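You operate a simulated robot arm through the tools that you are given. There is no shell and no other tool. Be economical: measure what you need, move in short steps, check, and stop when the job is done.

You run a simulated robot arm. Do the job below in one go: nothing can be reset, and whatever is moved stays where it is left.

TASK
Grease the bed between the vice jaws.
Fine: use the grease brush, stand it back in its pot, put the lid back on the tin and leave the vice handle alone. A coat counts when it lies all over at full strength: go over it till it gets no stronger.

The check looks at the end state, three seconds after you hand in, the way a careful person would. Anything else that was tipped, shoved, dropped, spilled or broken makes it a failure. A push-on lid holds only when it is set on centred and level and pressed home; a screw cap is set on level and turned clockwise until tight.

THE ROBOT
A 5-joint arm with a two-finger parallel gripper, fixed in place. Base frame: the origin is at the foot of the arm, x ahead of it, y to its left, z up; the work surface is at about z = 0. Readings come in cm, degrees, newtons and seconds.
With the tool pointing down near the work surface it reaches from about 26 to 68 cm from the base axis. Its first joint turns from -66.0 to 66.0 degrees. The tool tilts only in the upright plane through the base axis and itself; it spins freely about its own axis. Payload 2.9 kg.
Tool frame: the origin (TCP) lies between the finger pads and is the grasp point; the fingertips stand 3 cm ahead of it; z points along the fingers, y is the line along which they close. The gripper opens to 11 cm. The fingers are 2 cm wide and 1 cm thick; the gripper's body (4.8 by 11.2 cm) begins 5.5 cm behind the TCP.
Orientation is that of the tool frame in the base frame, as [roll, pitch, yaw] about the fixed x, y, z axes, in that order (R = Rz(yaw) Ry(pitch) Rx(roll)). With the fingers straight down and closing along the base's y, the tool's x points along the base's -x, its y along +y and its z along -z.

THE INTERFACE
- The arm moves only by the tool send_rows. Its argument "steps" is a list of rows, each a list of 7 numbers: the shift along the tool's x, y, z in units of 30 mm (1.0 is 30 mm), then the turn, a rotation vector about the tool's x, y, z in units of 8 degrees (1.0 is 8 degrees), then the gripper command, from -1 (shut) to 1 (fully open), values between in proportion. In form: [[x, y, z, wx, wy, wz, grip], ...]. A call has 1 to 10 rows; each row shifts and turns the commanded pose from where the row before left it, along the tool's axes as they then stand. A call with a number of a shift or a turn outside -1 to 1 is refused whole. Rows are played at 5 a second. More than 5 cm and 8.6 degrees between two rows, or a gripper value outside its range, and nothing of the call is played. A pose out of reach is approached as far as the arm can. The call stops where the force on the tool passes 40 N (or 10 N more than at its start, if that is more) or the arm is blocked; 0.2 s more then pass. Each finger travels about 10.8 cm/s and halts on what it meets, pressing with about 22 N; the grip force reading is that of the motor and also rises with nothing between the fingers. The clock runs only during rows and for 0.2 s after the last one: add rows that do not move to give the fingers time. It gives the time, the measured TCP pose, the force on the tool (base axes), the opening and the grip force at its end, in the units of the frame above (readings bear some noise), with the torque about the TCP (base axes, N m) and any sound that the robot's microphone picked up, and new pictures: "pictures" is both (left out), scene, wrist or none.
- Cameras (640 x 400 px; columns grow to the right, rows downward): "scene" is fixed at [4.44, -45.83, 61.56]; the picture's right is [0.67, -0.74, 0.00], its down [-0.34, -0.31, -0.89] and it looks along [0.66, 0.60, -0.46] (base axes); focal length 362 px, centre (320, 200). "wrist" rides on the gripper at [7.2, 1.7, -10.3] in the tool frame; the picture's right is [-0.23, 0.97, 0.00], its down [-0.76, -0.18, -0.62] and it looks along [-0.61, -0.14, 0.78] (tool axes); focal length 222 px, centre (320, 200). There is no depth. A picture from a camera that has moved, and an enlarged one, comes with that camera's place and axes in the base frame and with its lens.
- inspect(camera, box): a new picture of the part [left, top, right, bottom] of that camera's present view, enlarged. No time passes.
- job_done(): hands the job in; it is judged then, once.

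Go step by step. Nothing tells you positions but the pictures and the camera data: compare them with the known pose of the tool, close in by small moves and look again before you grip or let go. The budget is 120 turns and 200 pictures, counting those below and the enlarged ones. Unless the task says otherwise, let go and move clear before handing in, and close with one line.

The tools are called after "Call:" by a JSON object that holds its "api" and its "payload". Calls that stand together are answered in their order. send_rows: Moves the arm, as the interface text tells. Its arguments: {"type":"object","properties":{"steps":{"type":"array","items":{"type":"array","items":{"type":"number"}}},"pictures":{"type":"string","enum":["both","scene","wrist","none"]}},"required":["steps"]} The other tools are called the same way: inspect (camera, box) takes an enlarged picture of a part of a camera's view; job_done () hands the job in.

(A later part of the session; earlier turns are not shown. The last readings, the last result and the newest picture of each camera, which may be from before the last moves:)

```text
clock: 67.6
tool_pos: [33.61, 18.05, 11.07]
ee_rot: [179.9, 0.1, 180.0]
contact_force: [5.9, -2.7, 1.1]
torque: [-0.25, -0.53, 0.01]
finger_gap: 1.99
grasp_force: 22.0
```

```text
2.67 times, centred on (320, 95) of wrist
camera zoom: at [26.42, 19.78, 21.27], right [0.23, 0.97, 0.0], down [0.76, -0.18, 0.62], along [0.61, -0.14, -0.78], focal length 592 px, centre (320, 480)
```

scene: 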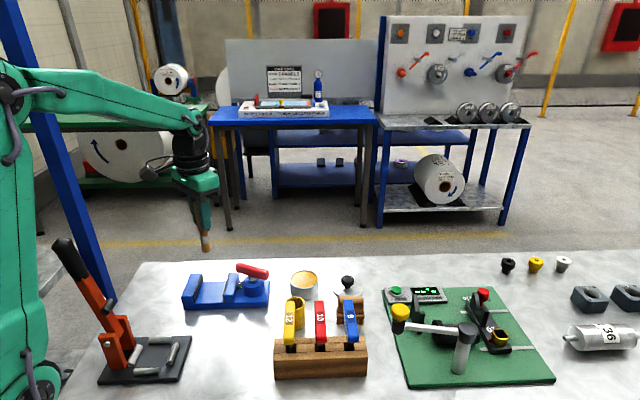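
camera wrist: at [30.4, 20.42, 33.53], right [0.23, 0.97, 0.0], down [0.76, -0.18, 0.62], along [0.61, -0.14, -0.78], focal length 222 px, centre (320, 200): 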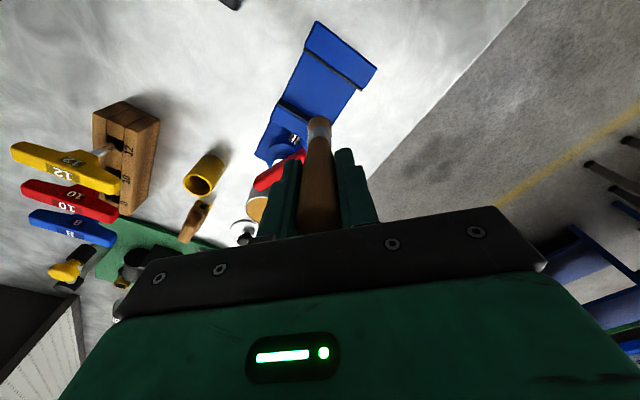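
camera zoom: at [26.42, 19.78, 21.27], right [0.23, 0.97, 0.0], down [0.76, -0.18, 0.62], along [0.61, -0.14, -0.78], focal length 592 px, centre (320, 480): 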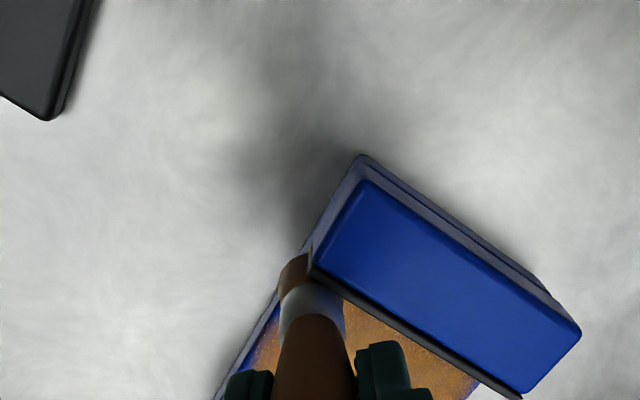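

Now slowly along the fixed jaw, then along the right edge.

Call:
{"api": "send_rows", "payload": {"steps": [[-0.315, 0.327, 0.02, 0, 0, 0, -1], [-0.315, 0.327, 0, 0, 0, 0, -1], [-0.315, 0.327, 0, 0, 0, 0, -1], [-0.315, 0.327, 0, 0, 0, 0, -1], [-0.315, 0.327, 0, 0, 0, 0, -1], [0, 0, 0, 0, 0, 0, -1]], "pictures": "none"}}

Call:
{"api": "inspect", "payload": {"camera": "wrist", "box": [200, 20, 440, 170]}}

Call:
{"api": "inspect", "payload": {"camera": "scene", "box": [170, 240, 282, 310]}}

```text
clock: 69.0
tool_pos: [38.32, 22.93, 11.01]
ee_rot: [180.0, 0.1, 180.0]
contact_force: [3.1, -12.9, 13.2]
torque: [-0.91, -0.12, 0.05]
finger_gap: 2.09
grasp_force: 21.9
```

```text
2.67 times, centred on (320, 95) of wrist
camera zoom: at [31.11, 24.66, 21.23], right [0.23, 0.97, 0.0], down [0.76, -0.18, 0.62], along [0.61, -0.14, -0.78], focal length 592 px, centre (320, 480)
```

zoom: 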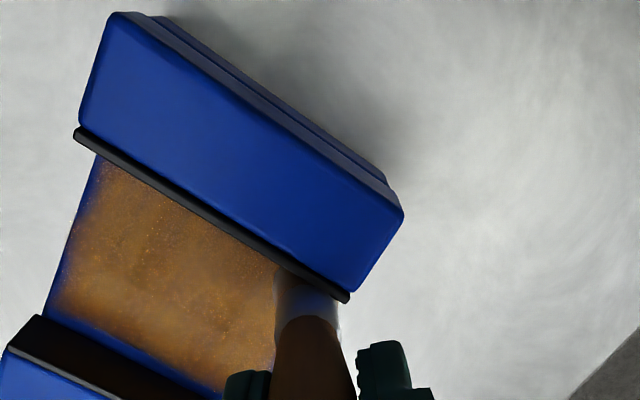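

```text
5.71 times, centred on (226, 275) of scene
camera zoom: at [4.43, -45.83, 61.56], right [0.67, -0.74, 0.0], down [-0.34, -0.31, -0.89], along [0.66, 0.6, -0.46], focal length 2070 px, centre (857, -229)
```

zoom: 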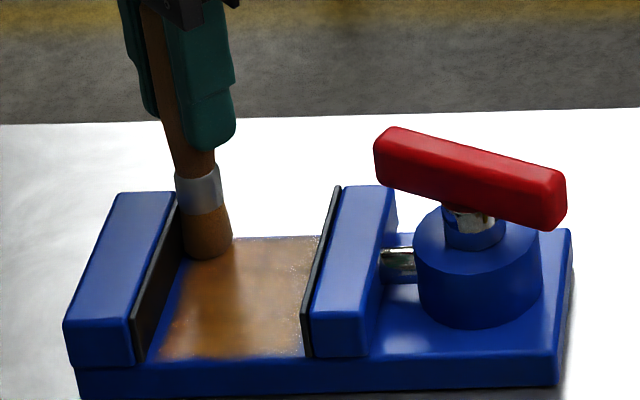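

The jaw presses a bit; I ease off, then go along the right edge to the movable jaw.

Call:
{"api": "send_rows", "payload": {"steps": [[-0.06, -0.058, 0, 0, 0, 0, -1], [-0.24, -0.232, 0, 0, 0, 0, -1], [-0.24, -0.232, 0, 0, 0, 0, -1], [-0.24, -0.232, 0, 0, 0, 0, -1], [-0.24, -0.232, 0, 0, 0, 0, -1], [-0.05, -0.05, 0, 0, 0, 0, -1], [0, 0, 0, 0, 0, 0, -1]], "pictures": "none"}}

Call:
{"api": "inspect", "payload": {"camera": "wrist", "box": [200, 20, 440, 170]}}

Call:
{"api": "inspect", "payload": {"camera": "scene", "box": [170, 240, 282, 310]}}

```text
clock: 70.6
tool_pos: [41.5, 19.89, 10.93]
ee_rot: [179.8, 0.1, -180.0]
contact_force: [0.0, 1.4, 3.8]
torque: [0.07, 0.04, 0.04]
finger_gap: 2.0
grasp_force: 21.9
```

```text
2.67 times, centred on (320, 95) of wrist
camera zoom: at [34.32, 21.59, 21.21], right [0.23, 0.97, 0.0], down [0.76, -0.18, 0.62], along [0.61, -0.14, -0.78], focal length 592 px, centre (320, 480)
```

zoom: 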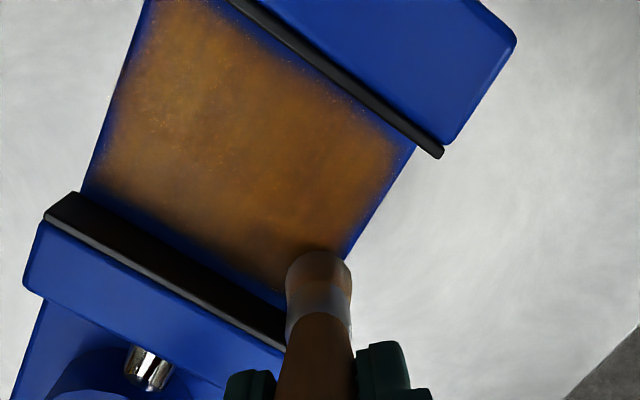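

```text
5.71 times, centred on (226, 275) of scene
camera zoom: at [4.43, -45.83, 61.56], right [0.67, -0.74, 0.0], down [-0.34, -0.31, -0.89], along [0.66, 0.6, -0.46], focal length 2070 px, centre (857, -229)
```

zoom: 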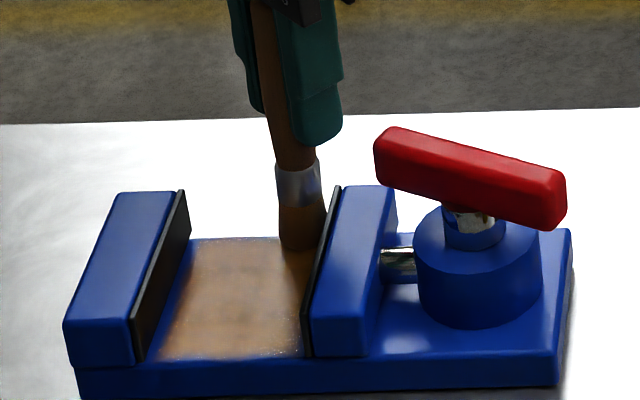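

I press slightly more and slant the next stroke along the movable jaw inward.

Call:
{"api": "send_rows", "payload": {"steps": [[0, 0, 0.04, 0, 0, 0, -1], [0.378, -0.447, 0, 0, 0, 0, -1], [0.378, -0.447, 0, 0, 0, 0, -1], [0.378, -0.447, 0, 0, 0, 0, -1], [0.378, -0.447, 0, 0, 0, 0, -1], [0, 0, 0, 0, 0, 0, -1]], "pictures": "none"}}

Call:
{"api": "inspect", "payload": {"camera": "scene", "box": [170, 240, 282, 310]}}

Call:
{"api": "send_rows", "payload": {"steps": [[-0.378, 0.447, 0, 0, 0, 0, -1], [-0.378, 0.447, 0, 0, 0, 0, -1], [-0.378, 0.447, 0, 0, 0, 0, -1], [-0.378, 0.447, 0, 0, 0, 0, -1], [0, 0, 0, 0, 0, 0, -1]], "pictures": "none"}}

Call:
{"api": "inspect", "payload": {"camera": "wrist", "box": [200, 20, 440, 170]}}

```text
clock: 72.0
tool_pos: [36.96, 14.33, 10.88]
ee_rot: [179.8, 0.1, 179.9]
contact_force: [0.9, 9.8, 17.8]
torque: [0.67, -0.22, 0.02]
finger_gap: 2.05
grasp_force: 21.8
```

```text
5.71 times, centred on (226, 275) of scene
camera zoom: at [4.43, -45.83, 61.56], right [0.67, -0.74, 0.0], down [-0.34, -0.31, -0.89], along [0.66, 0.6, -0.46], focal length 2070 px, centre (857, -229)
```

zoom: 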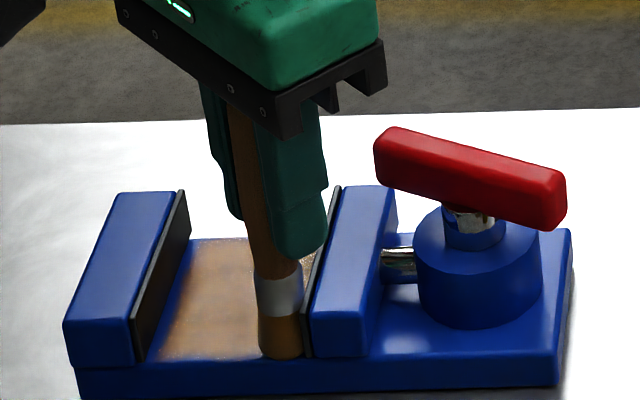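

```text
clock: 73.2
tool_pos: [41.46, 19.88, 10.69]
ee_rot: [180.0, 0.1, 180.0]
contact_force: [-0.7, -0.2, 0.0]
torque: [-0.02, 0.01, -0.03]
finger_gap: 2.0
grasp_force: 22.4
```

```text
2.67 times, centred on (320, 95) of wrist
camera zoom: at [34.26, 21.67, 21.05], right [0.23, 0.97, 0.0], down [0.76, -0.18, 0.62], along [0.61, -0.14, -0.78], focal length 592 px, centre (320, 480)
```

zoom: 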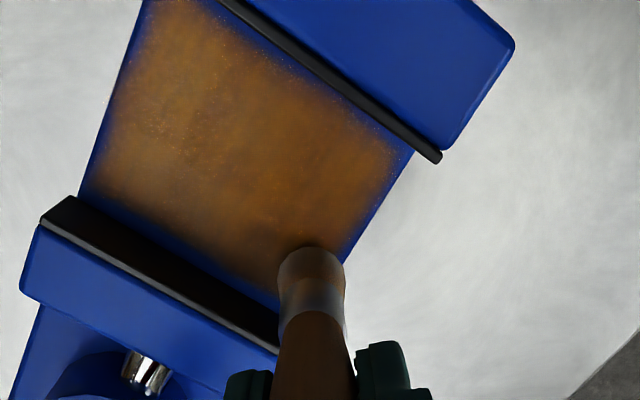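

The thin blue margin now looks like the natural border on all sides, so I continue with full, slower lanes to strengthen the coat.

Call:
{"api": "send_rows", "payload": {"steps": [[0, 0, 0.04, 0, 0, 0, -1], [0.4, -0.42, 0, 0, 0, 0, -1], [0.4, -0.42, 0, 0, 0, 0, -1], [0.4, -0.42, 0, 0, 0, 0, -1], [0.4, -0.42, 0, 0, 0, 0, -1], [0.26, 0.25, 0, 0, 0, 0, -1], [-0.4, 0.42, 0, 0, 0, 0, -1], [-0.4, 0.42, 0, 0, 0, 0, -1], [-0.4, 0.42, 0, 0, 0, 0, -1], [-0.4, 0.42, 0, 0, 0, 0, -1]], "pictures": "none"}}

Call:
{"api": "send_rows", "payload": {"steps": [[0.26, 0.25, 0, 0, 0, 0, -1], [0.4, -0.42, 0, 0, 0, 0, -1], [0.4, -0.42, 0, 0, 0, 0, -1], [0.4, -0.42, 0, 0, 0, 0, -1], [0.4, -0.42, 0, 0, 0, 0, -1], [0.26, 0.25, 0, 0, 0, 0, -1], [-0.4, 0.42, 0, 0, 0, 0, -1], [-0.4, 0.42, 0, 0, 0, 0, -1], [-0.4, 0.42, 0, 0, 0, 0, -1], [-0.4, 0.42, 0, 0, 0, 0, -1]], "pictures": "none"}}

Call:
{"api": "send_rows", "payload": {"steps": [[0.2, 0.19, 0, 0, 0, 0, -1], [0.4, -0.42, 0, 0, 0, 0, -1], [0.4, -0.42, 0, 0, 0, 0, -1], [0.4, -0.42, 0, 0, 0, 0, -1], [0.4, -0.42, 0, 0, 0, 0, -1], [0, 0, 0, 0, 0, 0, -1]], "pictures": "none"}}

Call:
{"api": "inspect", "payload": {"camera": "scene", "box": [170, 240, 282, 310]}}

```text
clock: 75.4
tool_pos: [40.75, 20.6, 10.83]
ee_rot: [180.0, 0.1, -180.0]
contact_force: [0.3, -0.2, -0.1]
torque: [0.0, 0.01, 0.02]
finger_gap: 2.02
grasp_force: 22.1
```

```text
clock: 77.6
tool_pos: [39.13, 22.21, 10.76]
ee_rot: [-180.0, 0.0, 179.9]
contact_force: [0.1, 0.3, 0.0]
torque: [0.0, -0.02, -0.02]
finger_gap: 1.99
grasp_force: 22.5
```

```text
clock: 79.0
tool_pos: [33.65, 17.58, 10.77]
ee_rot: [180.0, 0.1, 180.0]
contact_force: [2.6, 1.6, 3.7]
torque: [0.06, -0.09, 0.03]
finger_gap: 2.01
grasp_force: 21.7
```

```text
5.71 times, centred on (226, 275) of scene
camera zoom: at [4.43, -45.83, 61.56], right [0.67, -0.74, 0.0], down [-0.34, -0.31, -0.89], along [0.66, 0.6, -0.46], focal length 2070 px, centre (857, -229)
```

zoom: 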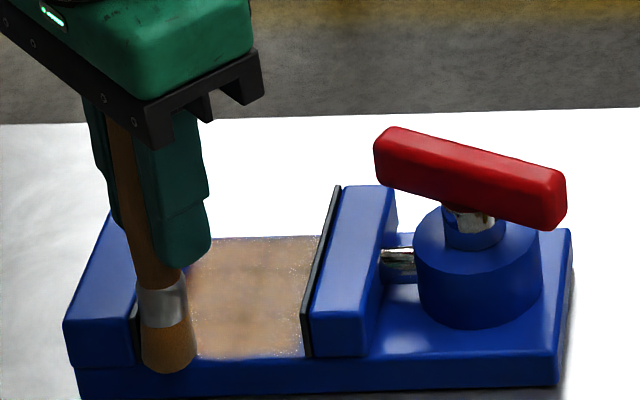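

I lift to the same viewpoint as before to compare the coat.

Call:
{"api": "send_rows", "payload": {"steps": [[0, 0, -0.6, 0, 0, 0, -1], [0, 0, -0.9, 0, 0, 0, -1], [0, 0, -0.9, 0, 0, 0, -1], [-0.84, -0.8, -0.4, 0, 0, 0, -1], [-0.84, -0.8, -0.4, 0, 0, 0, -1], [0, 0, 0, 0, 0, 0, -1]], "pictures": "none"}}

Call:
{"api": "inspect", "payload": {"camera": "wrist", "box": [260, 20, 420, 120]}}

Call:
{"api": "inspect", "payload": {"camera": "scene", "box": [170, 240, 282, 310]}}

```text
clock: 80.4
tool_pos: [38.7, 12.66, 20.32]
ee_rot: [180.0, 0.0, -180.0]
contact_force: [-0.4, -0.3, -0.1]
torque: [0.02, 0.02, 0.02]
finger_gap: 1.99
grasp_force: 22.0
```

```text
4.00 times, centred on (340, 70) of wrist
camera zoom: at [31.58, 14.45, 30.56], right [0.23, 0.97, 0.0], down [0.76, -0.18, 0.62], along [0.61, -0.14, -0.78], focal length 888 px, centre (240, 720)
```

zoom: 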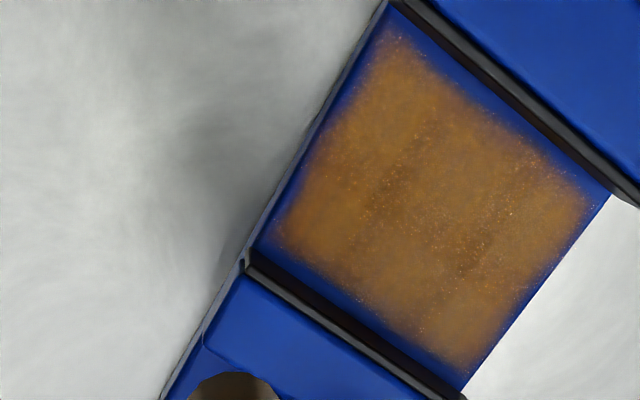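

```text
5.71 times, centred on (226, 275) of scene
camera zoom: at [4.44, -45.83, 61.56], right [0.67, -0.74, 0.0], down [-0.34, -0.31, -0.89], along [0.66, 0.6, -0.46], focal length 2070 px, centre (857, -229)
```

zoom: 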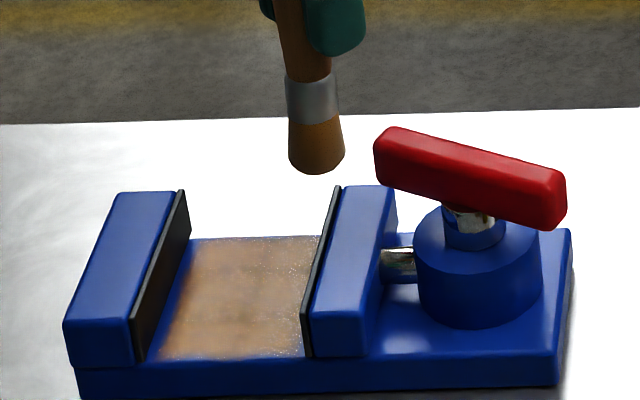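

The coat looks unchanged from before the second load, with even tiles across the bed. I enlarge further to check evenness.

Call:
{"api": "inspect", "payload": {"camera": "wrist", "box": [320, 20, 416, 120]}}

Call:
{"api": "inspect", "payload": {"camera": "scene", "box": [190, 275, 235, 307]}}

```text
4.00 times, centred on (368, 70) of wrist
camera zoom: at [31.58, 14.45, 30.56], right [0.23, 0.97, 0.0], down [0.76, -0.18, 0.62], along [0.61, -0.14, -0.78], focal length 888 px, centre (128, 720)
```

zoom: 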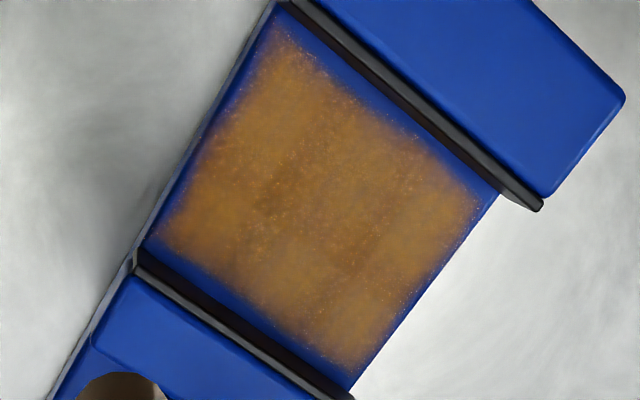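

```text
12.50 times, centred on (212, 291) of scene
camera zoom: at [4.44, -45.83, 61.56], right [0.67, -0.74, 0.0], down [-0.34, -0.31, -0.89], along [0.66, 0.6, -0.46], focal length 4528 px, centre (1664, -938)
```

zoom: 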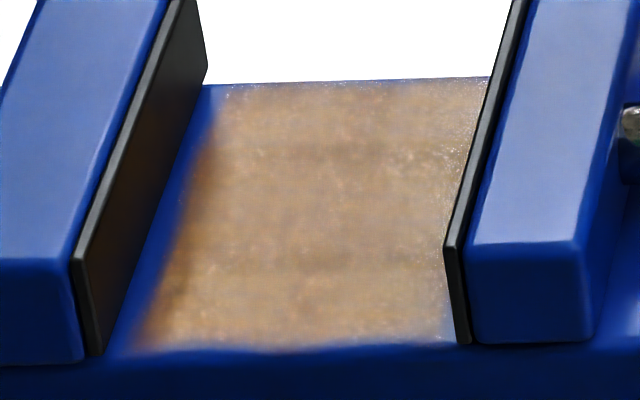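

To be sure the border isn't just missed, I test the fixed-jaw corner once more with confirmed contact.

Call:
{"api": "send_rows", "payload": {"steps": [[0.8, 0.84, 0, 0, 0, 0, -1], [0.833, 0.847, 0, 0, 0, 0, -1], [0, 0, 0.9, 0, 0, 0, -1], [0, 0, 0.9, 0, 0, 0, -1], [0, 0, 0.9, 0, 0, 0, -1], [0, 0, 0.4, 0, 0, 0, -1], [0, 0, 0.08, 0, 0, 0, -1], [0, 0, 0.04, 0, 0, 0, -1], [0, 0, 0, 0, 0, 0, -1]], "pictures": "none"}}

```text
clock: 82.4
tool_pos: [33.83, 17.86, 10.7]
ee_rot: [180.0, 0.0, -180.0]
contact_force: [1.5, -0.7, -1.1]
torque: [-0.07, -0.14, 0.02]
finger_gap: 1.97
grasp_force: 21.6
```

Call:
{"api": "send_rows", "payload": {"steps": [[0, 0, 0.04, 0, 0, 0, -1], [0, 0, 0.03, 0, 0, 0, -1], [0, 0, 0, 0, 0, 0, -1]], "pictures": "none"}}

Call:
{"api": "inspect", "payload": {"camera": "scene", "box": [180, 260, 244, 310]}}

```text
clock: 83.2
tool_pos: [33.84, 17.97, 10.6]
ee_rot: [180.0, 0.2, 180.0]
contact_force: [-1.1, -1.3, 20.3]
torque: [-0.14, 0.04, 0.05]
finger_gap: 2.0
grasp_force: 22.2
```

```text
8.00 times, centred on (212, 285) of scene
camera zoom: at [4.43, -45.83, 61.56], right [0.67, -0.74, 0.0], down [-0.34, -0.31, -0.89], along [0.66, 0.6, -0.46], focal length 2898 px, centre (1184, -480)
```

zoom: 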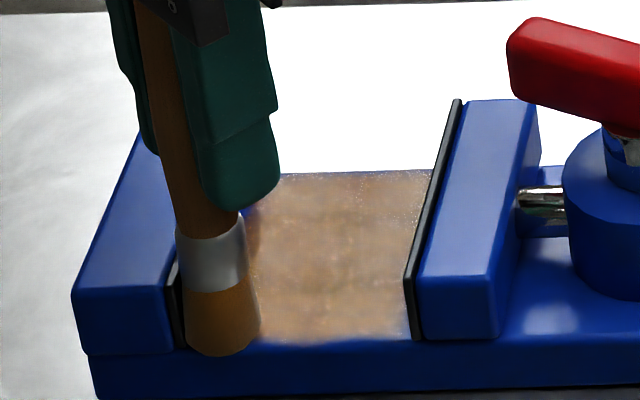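

Firm contact now. I stroke the whole lane along the fixed jaw and back under pressure.

Call:
{"api": "send_rows", "payload": {"steps": [[0.04, 0.038, -0.01, 0, 0, 0, -1], [-0.328, 0.325, 0, 0, 0, 0, -1], [-0.328, 0.325, 0, 0, 0, 0, -1], [-0.328, 0.325, 0, 0, 0, 0, -1], [-0.328, 0.325, 0, 0, 0, 0, -1], [-0.328, 0.325, 0, 0, 0, 0, -1], [0, 0, 0, 0, 0, 0, -1]], "pictures": "none"}}

Call:
{"api": "inspect", "payload": {"camera": "scene", "box": [180, 260, 244, 310]}}

Call:
{"api": "inspect", "payload": {"camera": "wrist", "box": [200, 20, 440, 170]}}

```text
clock: 84.8
tool_pos: [38.53, 22.75, 10.45]
ee_rot: [-180.0, 0.1, -179.9]
contact_force: [1.1, -5.6, -0.4]
torque: [-0.43, -0.15, 0.05]
finger_gap: 1.98
grasp_force: 22.3
```

```text
8.00 times, centred on (212, 285) of scene
camera zoom: at [4.44, -45.83, 61.56], right [0.67, -0.74, 0.0], down [-0.34, -0.31, -0.89], along [0.66, 0.6, -0.46], focal length 2898 px, centre (1184, -480)
```

zoom: 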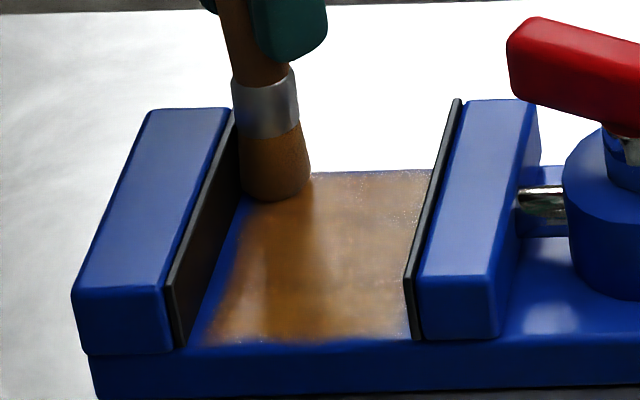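

```text
2.67 times, centred on (320, 95) of wrist
camera zoom: at [31.44, 24.55, 20.7], right [0.23, 0.97, 0.0], down [0.76, -0.18, 0.62], along [0.61, -0.14, -0.78], focal length 592 px, centre (320, 480)
```

zoom: 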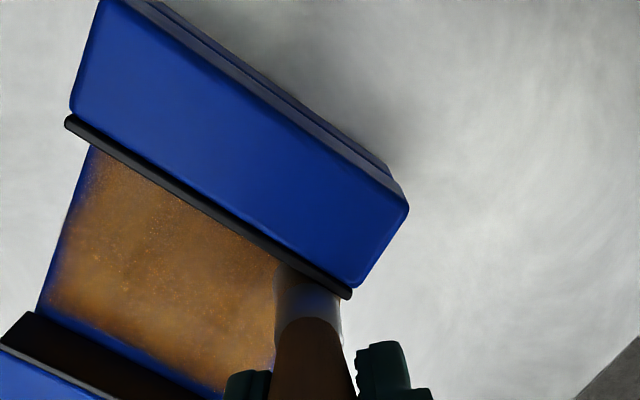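

The border strip did not change though the brush stood on it, so it is the natural margin. One last full set of lanes for strength.

Call:
{"api": "send_rows", "payload": {"steps": [[-0.02, -0.02, 0.03, 0, 0, 0, -1], [0.4, -0.42, 0, 0, 0, 0, -1], [0.4, -0.42, 0, 0, 0, 0, -1], [0.4, -0.42, 0, 0, 0, 0, -1], [0.4, -0.42, 0, 0, 0, 0, -1], [-0.26, -0.25, 0, 0, 0, 0, -1], [-0.4, 0.42, 0, 0, 0, 0, -1], [-0.4, 0.42, 0, 0, 0, 0, -1], [-0.4, 0.42, 0, 0, 0, 0, -1], [-0.4, 0.42, 0, 0, 0, 0, -1]], "pictures": "none"}}

Call:
{"api": "send_rows", "payload": {"steps": [[-0.26, -0.25, 0.01, 0, 0, 0, -1], [0.4, -0.42, 0, 0, 0, 0, -1], [0.4, -0.42, 0, 0, 0, 0, -1], [0.4, -0.42, 0, 0, 0, 0, -1], [0.4, -0.42, 0, 0, 0, 0, -1], [-0.26, -0.25, 0, 0, 0, 0, -1], [-0.4, 0.42, 0, 0, 0, 0, -1], [-0.4, 0.42, 0, 0, 0, 0, -1], [-0.4, 0.42, 0, 0, 0, 0, -1], [-0.4, 0.42, 0, 0, 0, 0, -1]], "pictures": "none"}}

Call:
{"api": "send_rows", "payload": {"steps": [[-0.22, -0.21, 0.01, 0, 0, 0, -1], [0.4, -0.42, 0, 0, 0, 0, -1], [0.4, -0.42, 0, 0, 0, 0, -1], [0.4, -0.42, 0, 0, 0, 0, -1], [0.4, -0.42, 0, 0, 0, 0, -1], [0, 0, 0, 0, 0, 0, -1]], "pictures": "none"}}

Call:
{"api": "inspect", "payload": {"camera": "scene", "box": [170, 240, 282, 310]}}

```text
clock: 87.0
tool_pos: [39.5, 22.08, 10.51]
ee_rot: [180.0, 0.0, 180.0]
contact_force: [-1.6, -2.1, 5.7]
torque: [-0.17, 0.11, 0.0]
finger_gap: 1.98
grasp_force: 22.0
```

```text
clock: 89.2
tool_pos: [41.05, 20.53, 10.46]
ee_rot: [179.9, 0.0, 180.0]
contact_force: [-0.1, -1.9, 1.5]
torque: [-0.06, -0.01, -0.04]
finger_gap: 1.95
grasp_force: 22.1
```

```text
clock: 90.6
tool_pos: [36.76, 14.89, 10.4]
ee_rot: [-180.0, -0.1, -180.0]
contact_force: [2.1, 0.6, 6.8]
torque: [0.1, -0.13, 0.01]
finger_gap: 1.97
grasp_force: 22.3
```

```text
5.71 times, centred on (226, 275) of scene
camera zoom: at [4.43, -45.83, 61.56], right [0.67, -0.74, 0.0], down [-0.34, -0.31, -0.89], along [0.66, 0.6, -0.46], focal length 2070 px, centre (857, -229)
```

zoom: 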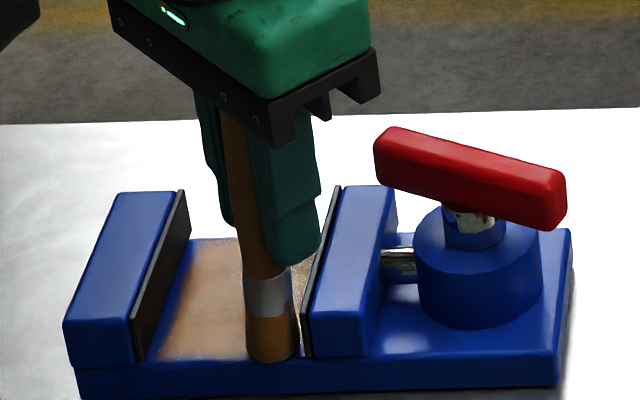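

I lift straight up to the comparison viewpoint.

Call:
{"api": "send_rows", "payload": {"steps": [[0, 0, -0.6, 0, 0, 0, -1], [0, 0, -0.9, 0, 0, 0, -1], [0, 0, -0.9, 0, 0, 0, -1], [-0.65, -0.74, -0.9, 0, 0, 0, -1], [0, 0, 0, 0, 0, 0, -1]], "pictures": "none"}}

Call:
{"api": "inspect", "payload": {"camera": "wrist", "box": [260, 20, 420, 120]}}

Call:
{"api": "inspect", "payload": {"camera": "scene", "box": [190, 275, 235, 307]}}

Call:
{"api": "inspect", "payload": {"camera": "scene", "box": [190, 210, 290, 280]}}

```text
clock: 91.8
tool_pos: [38.86, 12.61, 20.34]
ee_rot: [-179.9, 0.0, -180.0]
contact_force: [-0.8, -0.4, -0.9]
torque: [-0.04, 0.03, -0.01]
finger_gap: 1.99
grasp_force: 22.0
```

```text
4.00 times, centred on (340, 70) of wrist
camera zoom: at [31.72, 14.36, 30.49], right [0.23, 0.97, 0.0], down [0.76, -0.18, 0.62], along [0.61, -0.14, -0.78], focal length 888 px, centre (240, 720)
```

zoom: 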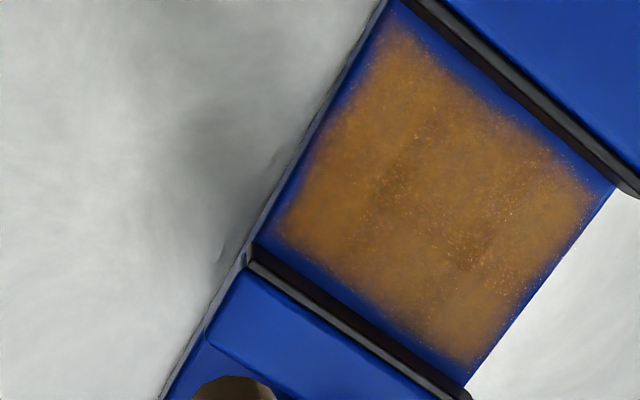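

```text
12.50 times, centred on (212, 291) of scene
camera zoom: at [4.44, -45.83, 61.56], right [0.67, -0.74, 0.0], down [-0.34, -0.31, -0.89], along [0.66, 0.6, -0.46], focal length 4528 px, centre (1664, -938)
```

zoom: 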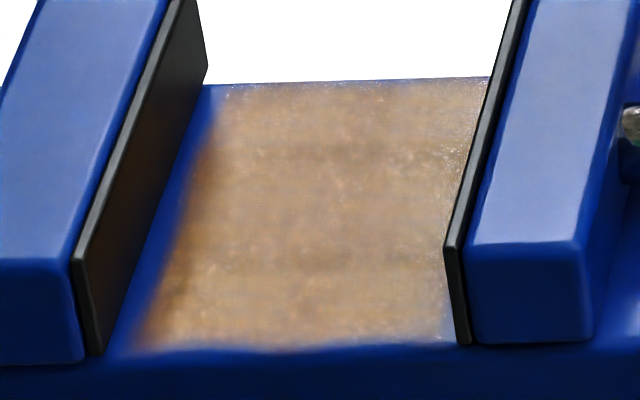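

```text
5.71 times, centred on (240, 245) of scene
camera zoom: at [4.44, -45.83, 61.56], right [0.67, -0.74, 0.0], down [-0.34, -0.31, -0.89], along [0.66, 0.6, -0.46], focal length 2070 px, centre (777, -57)
```

zoom: 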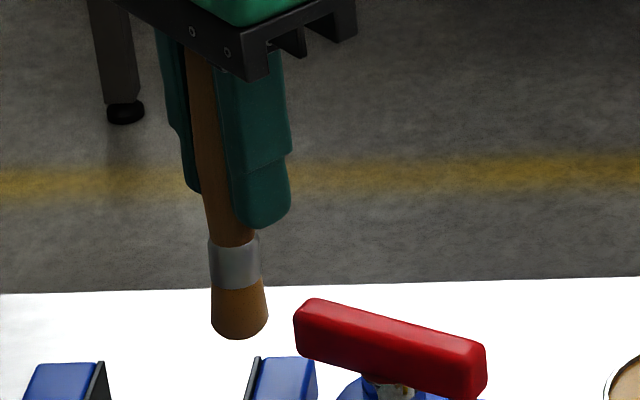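

The coat is identical to before: full strength. Now I take the brush back over the pot at (44.9, -1.9).

Call:
{"api": "send_rows", "payload": {"steps": [[0, 0, -0.9, 0, 0, 0, -1], [-0.335, -0.806, 0, 0, 0, 0, -1], [-0.335, -0.806, 0, 0, 0, 0, -1], [-0.335, -0.806, 0, 0, 0, 0, -1], [-0.335, -0.806, 0, 0, 0, 0, -1], [-0.335, -0.806, 0, 0, 0, 0, -1], [-0.335, -0.806, 0, 0, 0, 0, -1], [0, 0, 0.9, 0, 0, 0, -1], [0, 0, 0.9, 0, 0, 0, -1], [0, 0, 0, 0, 0, 0, -1]], "pictures": "none"}}

Call:
{"api": "inspect", "payload": {"camera": "scene", "box": [250, 240, 362, 310]}}

Call:
{"api": "inspect", "payload": {"camera": "wrist", "box": [224, 40, 416, 160]}}

```text
clock: 94.0
tool_pos: [44.95, -1.82, 17.46]
ee_rot: [-180.0, 0.0, -179.9]
contact_force: [0.1, 0.0, -0.1]
torque: [-0.02, 0.03, -0.03]
finger_gap: 1.96
grasp_force: 22.2
```

```text
5.71 times, centred on (306, 275) of scene
camera zoom: at [4.44, -45.83, 61.56], right [0.67, -0.74, 0.0], down [-0.34, -0.31, -0.89], along [0.66, 0.6, -0.46], focal length 2070 px, centre (400, -229)
```

zoom: 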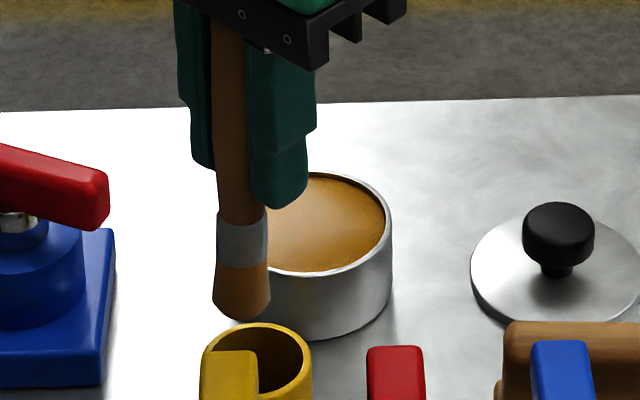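

```text
3.33 times, centred on (320, 100) of wrist
camera zoom: at [37.8, -0.11, 27.74], right [0.23, 0.97, 0.0], down [0.76, -0.18, 0.62], along [0.61, -0.14, -0.78], focal length 740 px, centre (320, 533)
```

zoom: 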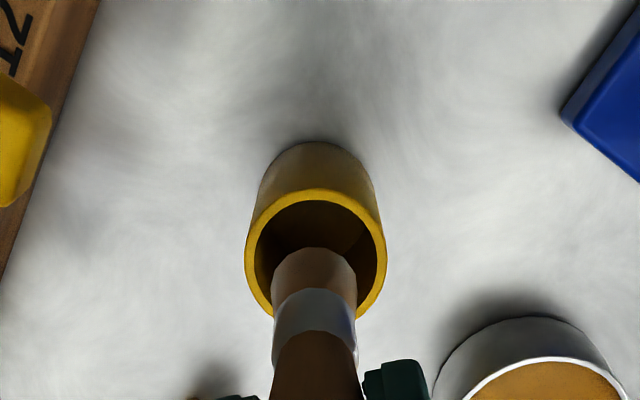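

The tip sits about (-0.35, +0.2) off the pot centre. I correct and lower until just above the rim.

Call:
{"api": "send_rows", "payload": {"steps": [[-0.117, -0.067, 0.3, 0, 0, 0, -1], [0, 0, 0.4, 0, 0, 0, -1], [0, 0, 0, 0, 0, 0, -1]], "pictures": "none"}}

Call:
{"api": "inspect", "payload": {"camera": "scene", "box": [266, 270, 330, 310]}}

Call:
{"api": "inspect", "payload": {"camera": "wrist", "box": [224, 60, 416, 180]}}

```text
clock: 94.8
tool_pos: [45.34, -2.06, 15.48]
ee_rot: [-179.9, 0.0, -179.9]
contact_force: [-0.6, 0.4, 0.6]
torque: [-0.03, -0.01, 0.0]
finger_gap: 1.96
grasp_force: 22.4
```

```text
10.00 times, centred on (298, 290) of scene
camera zoom: at [4.44, -45.83, 61.56], right [0.67, -0.74, 0.0], down [-0.34, -0.31, -0.89], along [0.66, 0.6, -0.46], focal length 3623 px, centre (540, -700)
```

zoom: 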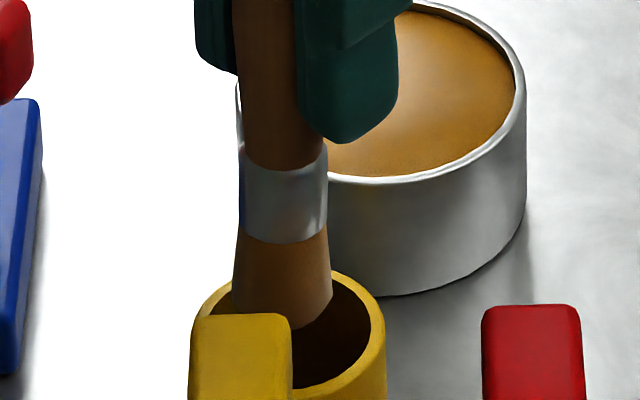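

```text
3.33 times, centred on (320, 120) of wrist
camera zoom: at [38.11, -0.28, 25.68], right [0.23, 0.97, 0.0], down [0.76, -0.18, 0.62], along [0.61, -0.14, -0.78], focal length 740 px, centre (320, 467)
```

zoom: 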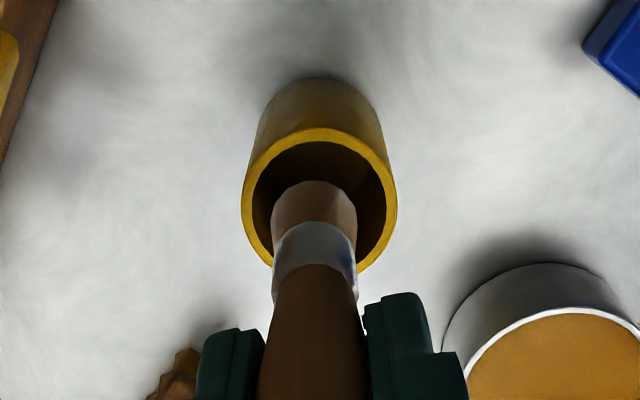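

Nearly centred. A small tweak and I lower it into the pot, watching force.

Call:
{"api": "send_rows", "payload": {"steps": [[0.03, 0.03, 0.3, 0, 0, 0, -1], [0, 0, 0.4, 0, 0, 0, -1], [0, 0, 0.4, 0, 0, 0, -1], [0, 0, 0.4, 0, 0, 0, -1], [0, 0, 0.3, 0, 0, 0, -1], [0, 0, 0, 0, 0, 0, -1]], "pictures": "none"}}

Call:
{"api": "inspect", "payload": {"camera": "scene", "box": [266, 260, 346, 310]}}

Call:
{"api": "inspect", "payload": {"camera": "wrist", "box": [224, 80, 416, 200]}}

```text
clock: 96.2
tool_pos: [45.12, -2.03, 10.09]
ee_rot: [-179.9, -0.1, -180.0]
contact_force: [0.4, -0.2, 0.1]
torque: [0.01, -0.02, -0.02]
finger_gap: 1.98
grasp_force: 21.8
```

```text
8.00 times, centred on (306, 285) of scene
camera zoom: at [4.44, -45.83, 61.56], right [0.67, -0.74, 0.0], down [-0.34, -0.31, -0.89], along [0.66, 0.6, -0.46], focal length 2898 px, centre (432, -480)
```

zoom: 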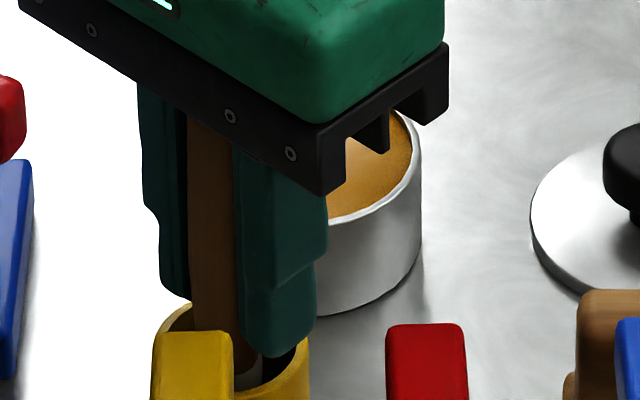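

```text
3.33 times, centred on (320, 140) of wrist
camera zoom: at [37.97, -0.22, 20.27], right [0.23, 0.97, 0.0], down [0.76, -0.18, 0.62], along [0.61, -0.14, -0.78], focal length 740 px, centre (320, 400)
```

zoom: 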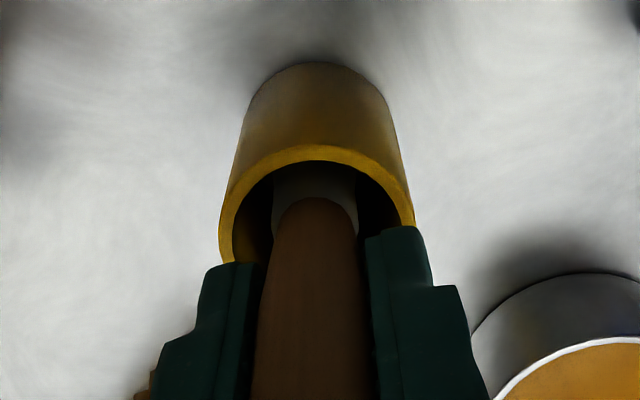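

It slid in cleanly. I lower in small steps until the bristles touch the floor of the pot.

Call:
{"api": "send_rows", "payload": {"steps": [[0, 0, 0.1, 0, 0, 0, -1], [0, 0, 0.1, 0, 0, 0, -1], [0, 0, 0.05, 0, 0, 0, -1], [0, 0, 0, 0, 0, 0, -1]], "pictures": "none"}}

Call:
{"api": "inspect", "payload": {"camera": "wrist", "box": [224, 80, 416, 200]}}

Call:
{"api": "inspect", "payload": {"camera": "scene", "box": [266, 270, 330, 310]}}

```text
clock: 97.2
tool_pos: [45.13, -1.9, 9.36]
ee_rot: [180.0, 0.1, 180.0]
contact_force: [0.3, -0.7, 0.1]
torque: [-0.03, 0.0, 0.03]
finger_gap: 1.97
grasp_force: 21.8
```

```text
3.33 times, centred on (320, 140) of wrist
camera zoom: at [37.98, -0.22, 19.53], right [0.23, 0.97, 0.0], down [0.76, -0.18, 0.62], along [0.61, -0.14, -0.78], focal length 740 px, centre (320, 400)
```

zoom: 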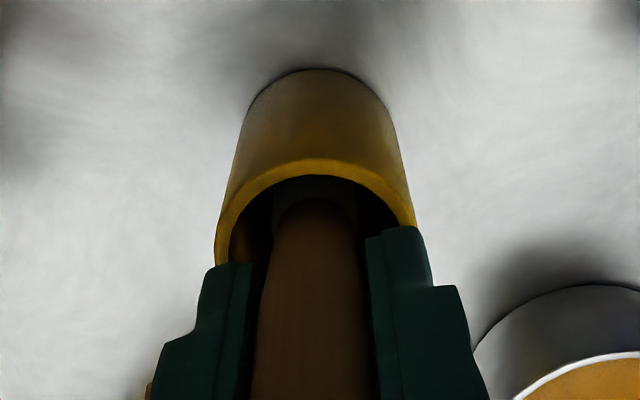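

```text
10.00 times, centred on (298, 290) of scene
camera zoom: at [4.44, -45.83, 61.56], right [0.67, -0.74, 0.0], down [-0.34, -0.31, -0.89], along [0.66, 0.6, -0.46], focal length 3623 px, centre (540, -700)
```

zoom: 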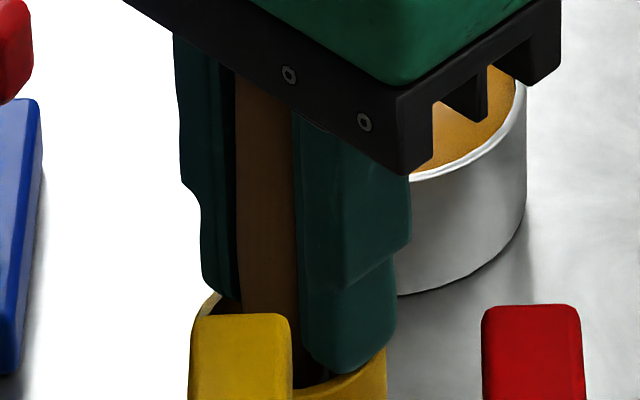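

Call:
{"api": "send_rows", "payload": {"steps": [[0, 0, 0.05, 0, 0, 0, -1], [0, 0, 0.04, 0, 0, 0, -1], [0, 0, 0, 0, 0, 0, -1]], "pictures": "none"}}

```text
clock: 98.0
tool_pos: [45.22, -1.98, 9.16]
ee_rot: [-180.0, 0.3, -179.9]
contact_force: [-6.8, -1.3, 22.9]
torque: [-0.04, 0.17, 0.03]
finger_gap: 1.96
grasp_force: 22.1
```

Floor reached. I ease off a touch, open the fingers, and look before rising.

Call:
{"api": "send_rows", "payload": {"steps": [[0, 0, -0.03, 0, 0, 0, -1], [0, 0, 0, 0, 0, 0, -0.45], [0, 0, 0, 0, 0, 0, -0.2], [0, 0, 0, 0, 0, 0, -0.1], [0, 0, 0, 0, 0, 0, -0.1]], "pictures": "none"}}

Call:
{"api": "inspect", "payload": {"camera": "wrist", "box": [224, 80, 416, 200]}}

Call:
{"api": "inspect", "payload": {"camera": "scene", "box": [258, 260, 338, 310]}}

```text
clock: 99.2
tool_pos: [45.15, -2.08, 9.2]
ee_rot: [180.0, 0.1, -180.0]
contact_force: [3.3, 0.5, 16.3]
torque: [-0.02, -0.16, -0.03]
finger_gap: 4.56
grasp_force: 0.0
```

```text
3.33 times, centred on (320, 140) of wrist
camera zoom: at [38.03, -0.24, 19.41], right [0.23, 0.97, 0.0], down [0.76, -0.18, 0.63], along [0.61, -0.14, -0.78], focal length 740 px, centre (320, 400)
```

zoom: 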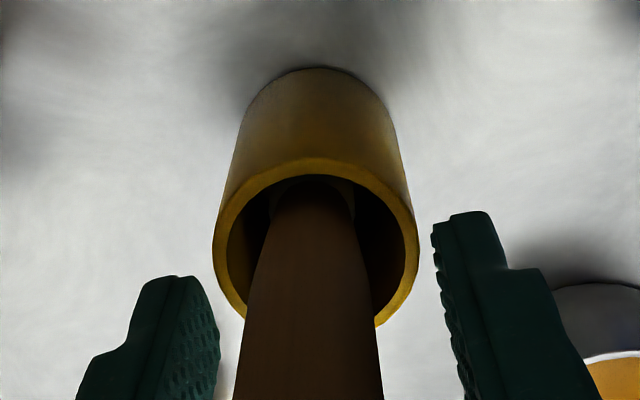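

```text
8.00 times, centred on (298, 285) of scene
camera zoom: at [4.43, -45.83, 61.56], right [0.67, -0.74, 0.0], down [-0.34, -0.31, -0.89], along [0.66, 0.6, -0.46], focal length 2898 px, centre (496, -480)
```

zoom: 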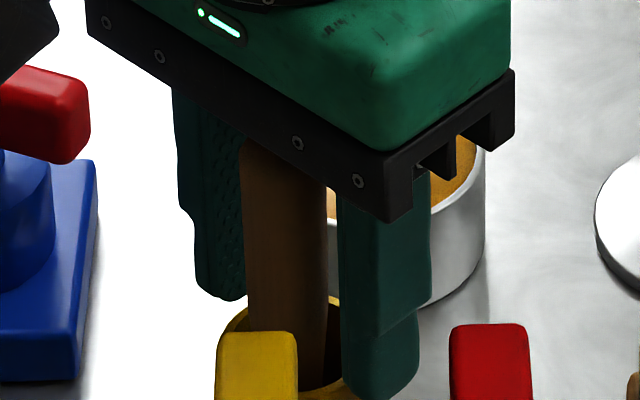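

There is still some upward push; I rise a little and re-read.

Call:
{"api": "send_rows", "payload": {"steps": [[0, 0, -0.1, 0, 0, 0, -0.1], [0, 0, 0, 0, 0, 0, -0.1]], "pictures": "none"}}

Call:
{"api": "inspect", "payload": {"camera": "wrist", "box": [160, 60, 480, 260]}}

```text
clock: 99.8
tool_pos: [44.95, -1.93, 9.32]
ee_rot: [179.9, -0.2, 180.0]
contact_force: [-0.3, 0.0, 0.0]
torque: [0.0, 0.03, -0.03]
finger_gap: 4.92
grasp_force: 0.0
```

```text
2.00 times, centred on (320, 160) of wrist
camera zoom: at [37.92, -0.24, 19.6], right [0.23, 0.97, 0.0], down [0.76, -0.18, 0.62], along [0.6, -0.14, -0.78], focal length 444 px, centre (320, 280)
```

zoom: 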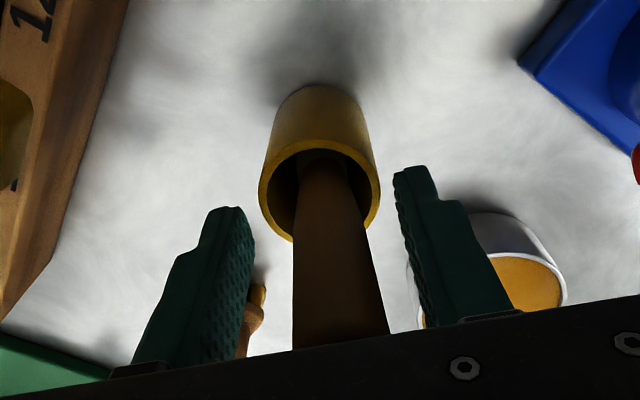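

Free now; the pot stands upright. I rise straight up and look.

Call:
{"api": "send_rows", "payload": {"steps": [[0, 0, -0.5, 0, 0, 0, -0.1], [0, 0, -0.8, 0, 0, 0, -0.1], [0, 0, -0.9, 0, 0, 0, -0.1], [0, 0, -0.9, 0, 0, 0, -0.1], [0, 0, -0.9, 0, 0, 0, -0.1], [0, 0, -0.6, 0, 0, 0, -0.1], [0, 0, 0, 0, 0, 0, -0.1]]}}

Call:
{"api": "inspect", "payload": {"camera": "scene", "box": [250, 250, 378, 330]}}

```text
clock: 101.4
tool_pos: [45.18, -1.96, 23.32]
ee_rot: [-180.0, -0.1, -179.9]
contact_force: [0.2, -0.1, 0.7]
torque: [0.02, -0.03, 0.01]
finger_gap: 4.93
grasp_force: 0.1
camera wrist: at [37.98, -0.23, 33.46], right [0.23, 0.97, 0.0], down [0.76, -0.18, 0.62], along [0.61, -0.14, -0.78], focal length 222 px, centre (320, 200)
```

scene: 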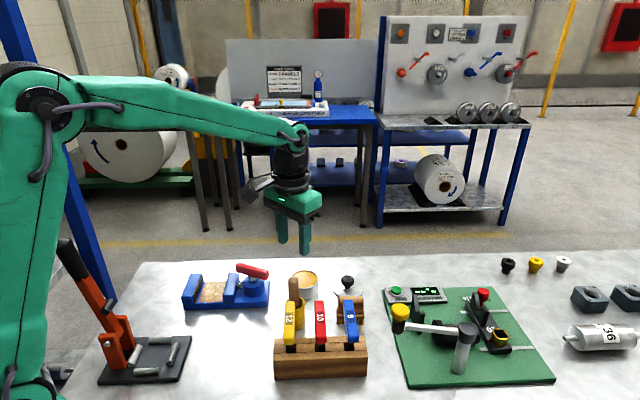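
wrist: 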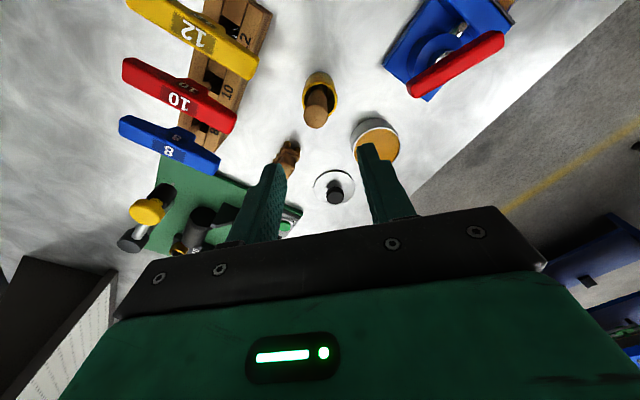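

```text
5.00 times, centred on (314, 290) of scene
camera zoom: at [4.44, -45.83, 61.56], right [0.67, -0.74, 0.0], down [-0.34, -0.31, -0.89], along [0.66, 0.6, -0.46], focal length 1811 px, centre (350, -250)
```

zoom: 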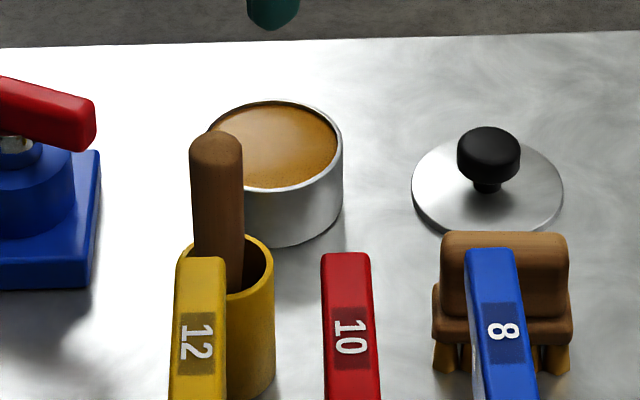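

The brush stands in its pot. Next the lid at about (61.6, -3.15): I move above it and descend part way.

Call:
{"api": "send_rows", "payload": {"steps": [[-0.913, -0.067, 0, 0, 0, 0, 0], [-0.913, -0.067, 0, 0, 0, 0, 0], [-0.913, -0.067, 0, 0, 0, 0, 0], [-0.913, -0.067, 0, 0, 0, 0, 0], [-0.913, -0.067, 0, 0, 0, 0, 0], [-0.913, -0.067, 0, 0, 0, 0, 0], [0, 0, 0.9, 0, 0, 0, 0], [0, 0, 0.9, 0, 0, 0, 0], [0, 0, 0.9, 0, 0, 0, 0], [0, 0, 0.9, 0, 0, 0, 0]], "pictures": "none"}}

Call:
{"api": "send_rows", "payload": {"steps": [[0, 0, 0.9, 0, 0, 0, 0], [0, 0, 0.5, 0, 0, 0, 0], [0, 0, 0, 0, 0, 0, 0]], "pictures": "wrist"}}

Call:
{"api": "inspect", "payload": {"camera": "scene", "box": [306, 250, 386, 300]}}

```text
clock: 103.6
tool_pos: [61.51, -3.2, 12.39]
ee_rot: [-180.0, 0.0, -180.0]
contact_force: [0.1, 0.7, 0.4]
torque: [-0.02, 0.0, 0.0]
finger_gap: 5.51
grasp_force: 0.0
```

```text
clock: 104.4
tool_pos: [61.56, -3.1, 8.22]
ee_rot: [-179.9, 0.0, -179.9]
contact_force: [-0.7, -0.7, -0.2]
torque: [0.01, 0.0, -0.02]
finger_gap: 5.47
grasp_force: 0.2
camera wrist: at [54.41, -1.38, 18.42], right [0.23, 0.97, 0.0], down [0.76, -0.18, 0.62], along [0.61, -0.14, -0.78], focal length 222 px, centre (320, 200)
```

wrist: 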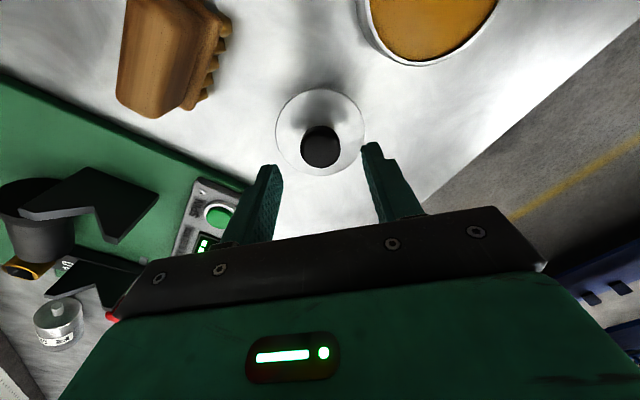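

```text
8.00 times, centred on (346, 275) of scene
camera zoom: at [4.44, -45.83, 61.56], right [0.67, -0.74, 0.0], down [-0.34, -0.31, -0.89], along [0.66, 0.6, -0.46], focal length 2898 px, centre (112, -400)
```

zoom: 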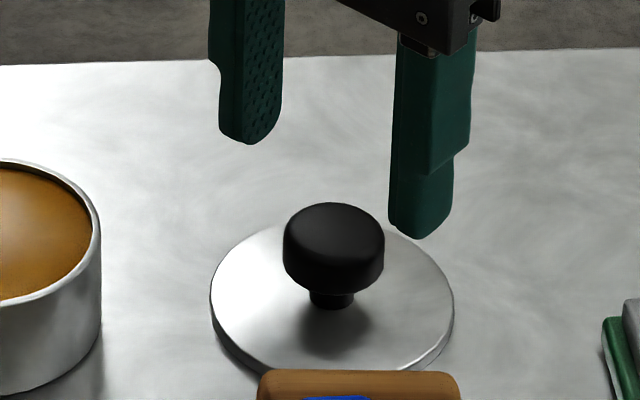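

Centred over the knob. I descend and grip at the same height as before (TCP z≈3.5).

Call:
{"api": "send_rows", "payload": {"steps": [[0, 0, 0.7, 0, 0, 0, 0], [0, 0, 0.6, 0, 0, 0, 0], [0, 0, 0.22, 0, 0, 0, 0], [0, 0, 0, 0, 0, 0, 0], [0, 0, 0, 0, 0, 0, -0.6], [0, 0, 0, 0, 0, 0, -1], [0, 0, 0, 0, 0, 0, -1], [0, 0, 0, 0, 0, 0, -1]], "pictures": "none"}}

Call:
{"api": "inspect", "payload": {"camera": "scene", "box": [306, 250, 386, 300]}}

```text
clock: 106.2
tool_pos: [61.39, -3.2, 3.71]
ee_rot: [-180.0, 0.0, 180.0]
contact_force: [-0.8, -0.2, -0.4]
torque: [0.02, 0.0, 0.0]
finger_gap: 3.01
grasp_force: 21.9
```

```text
8.00 times, centred on (346, 275) of scene
camera zoom: at [4.44, -45.83, 61.56], right [0.67, -0.74, 0.0], down [-0.34, -0.31, -0.89], along [0.66, 0.6, -0.46], focal length 2898 px, centre (112, -400)
```

zoom: 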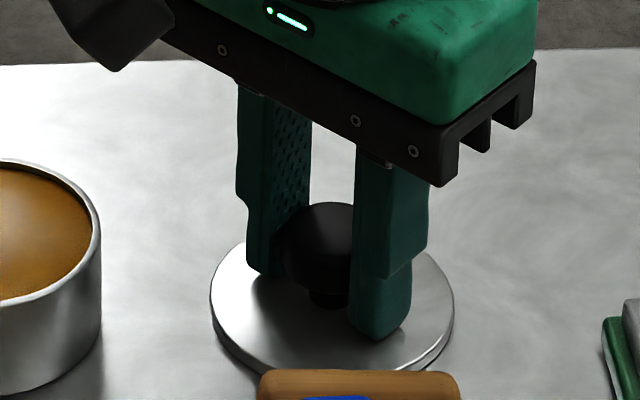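

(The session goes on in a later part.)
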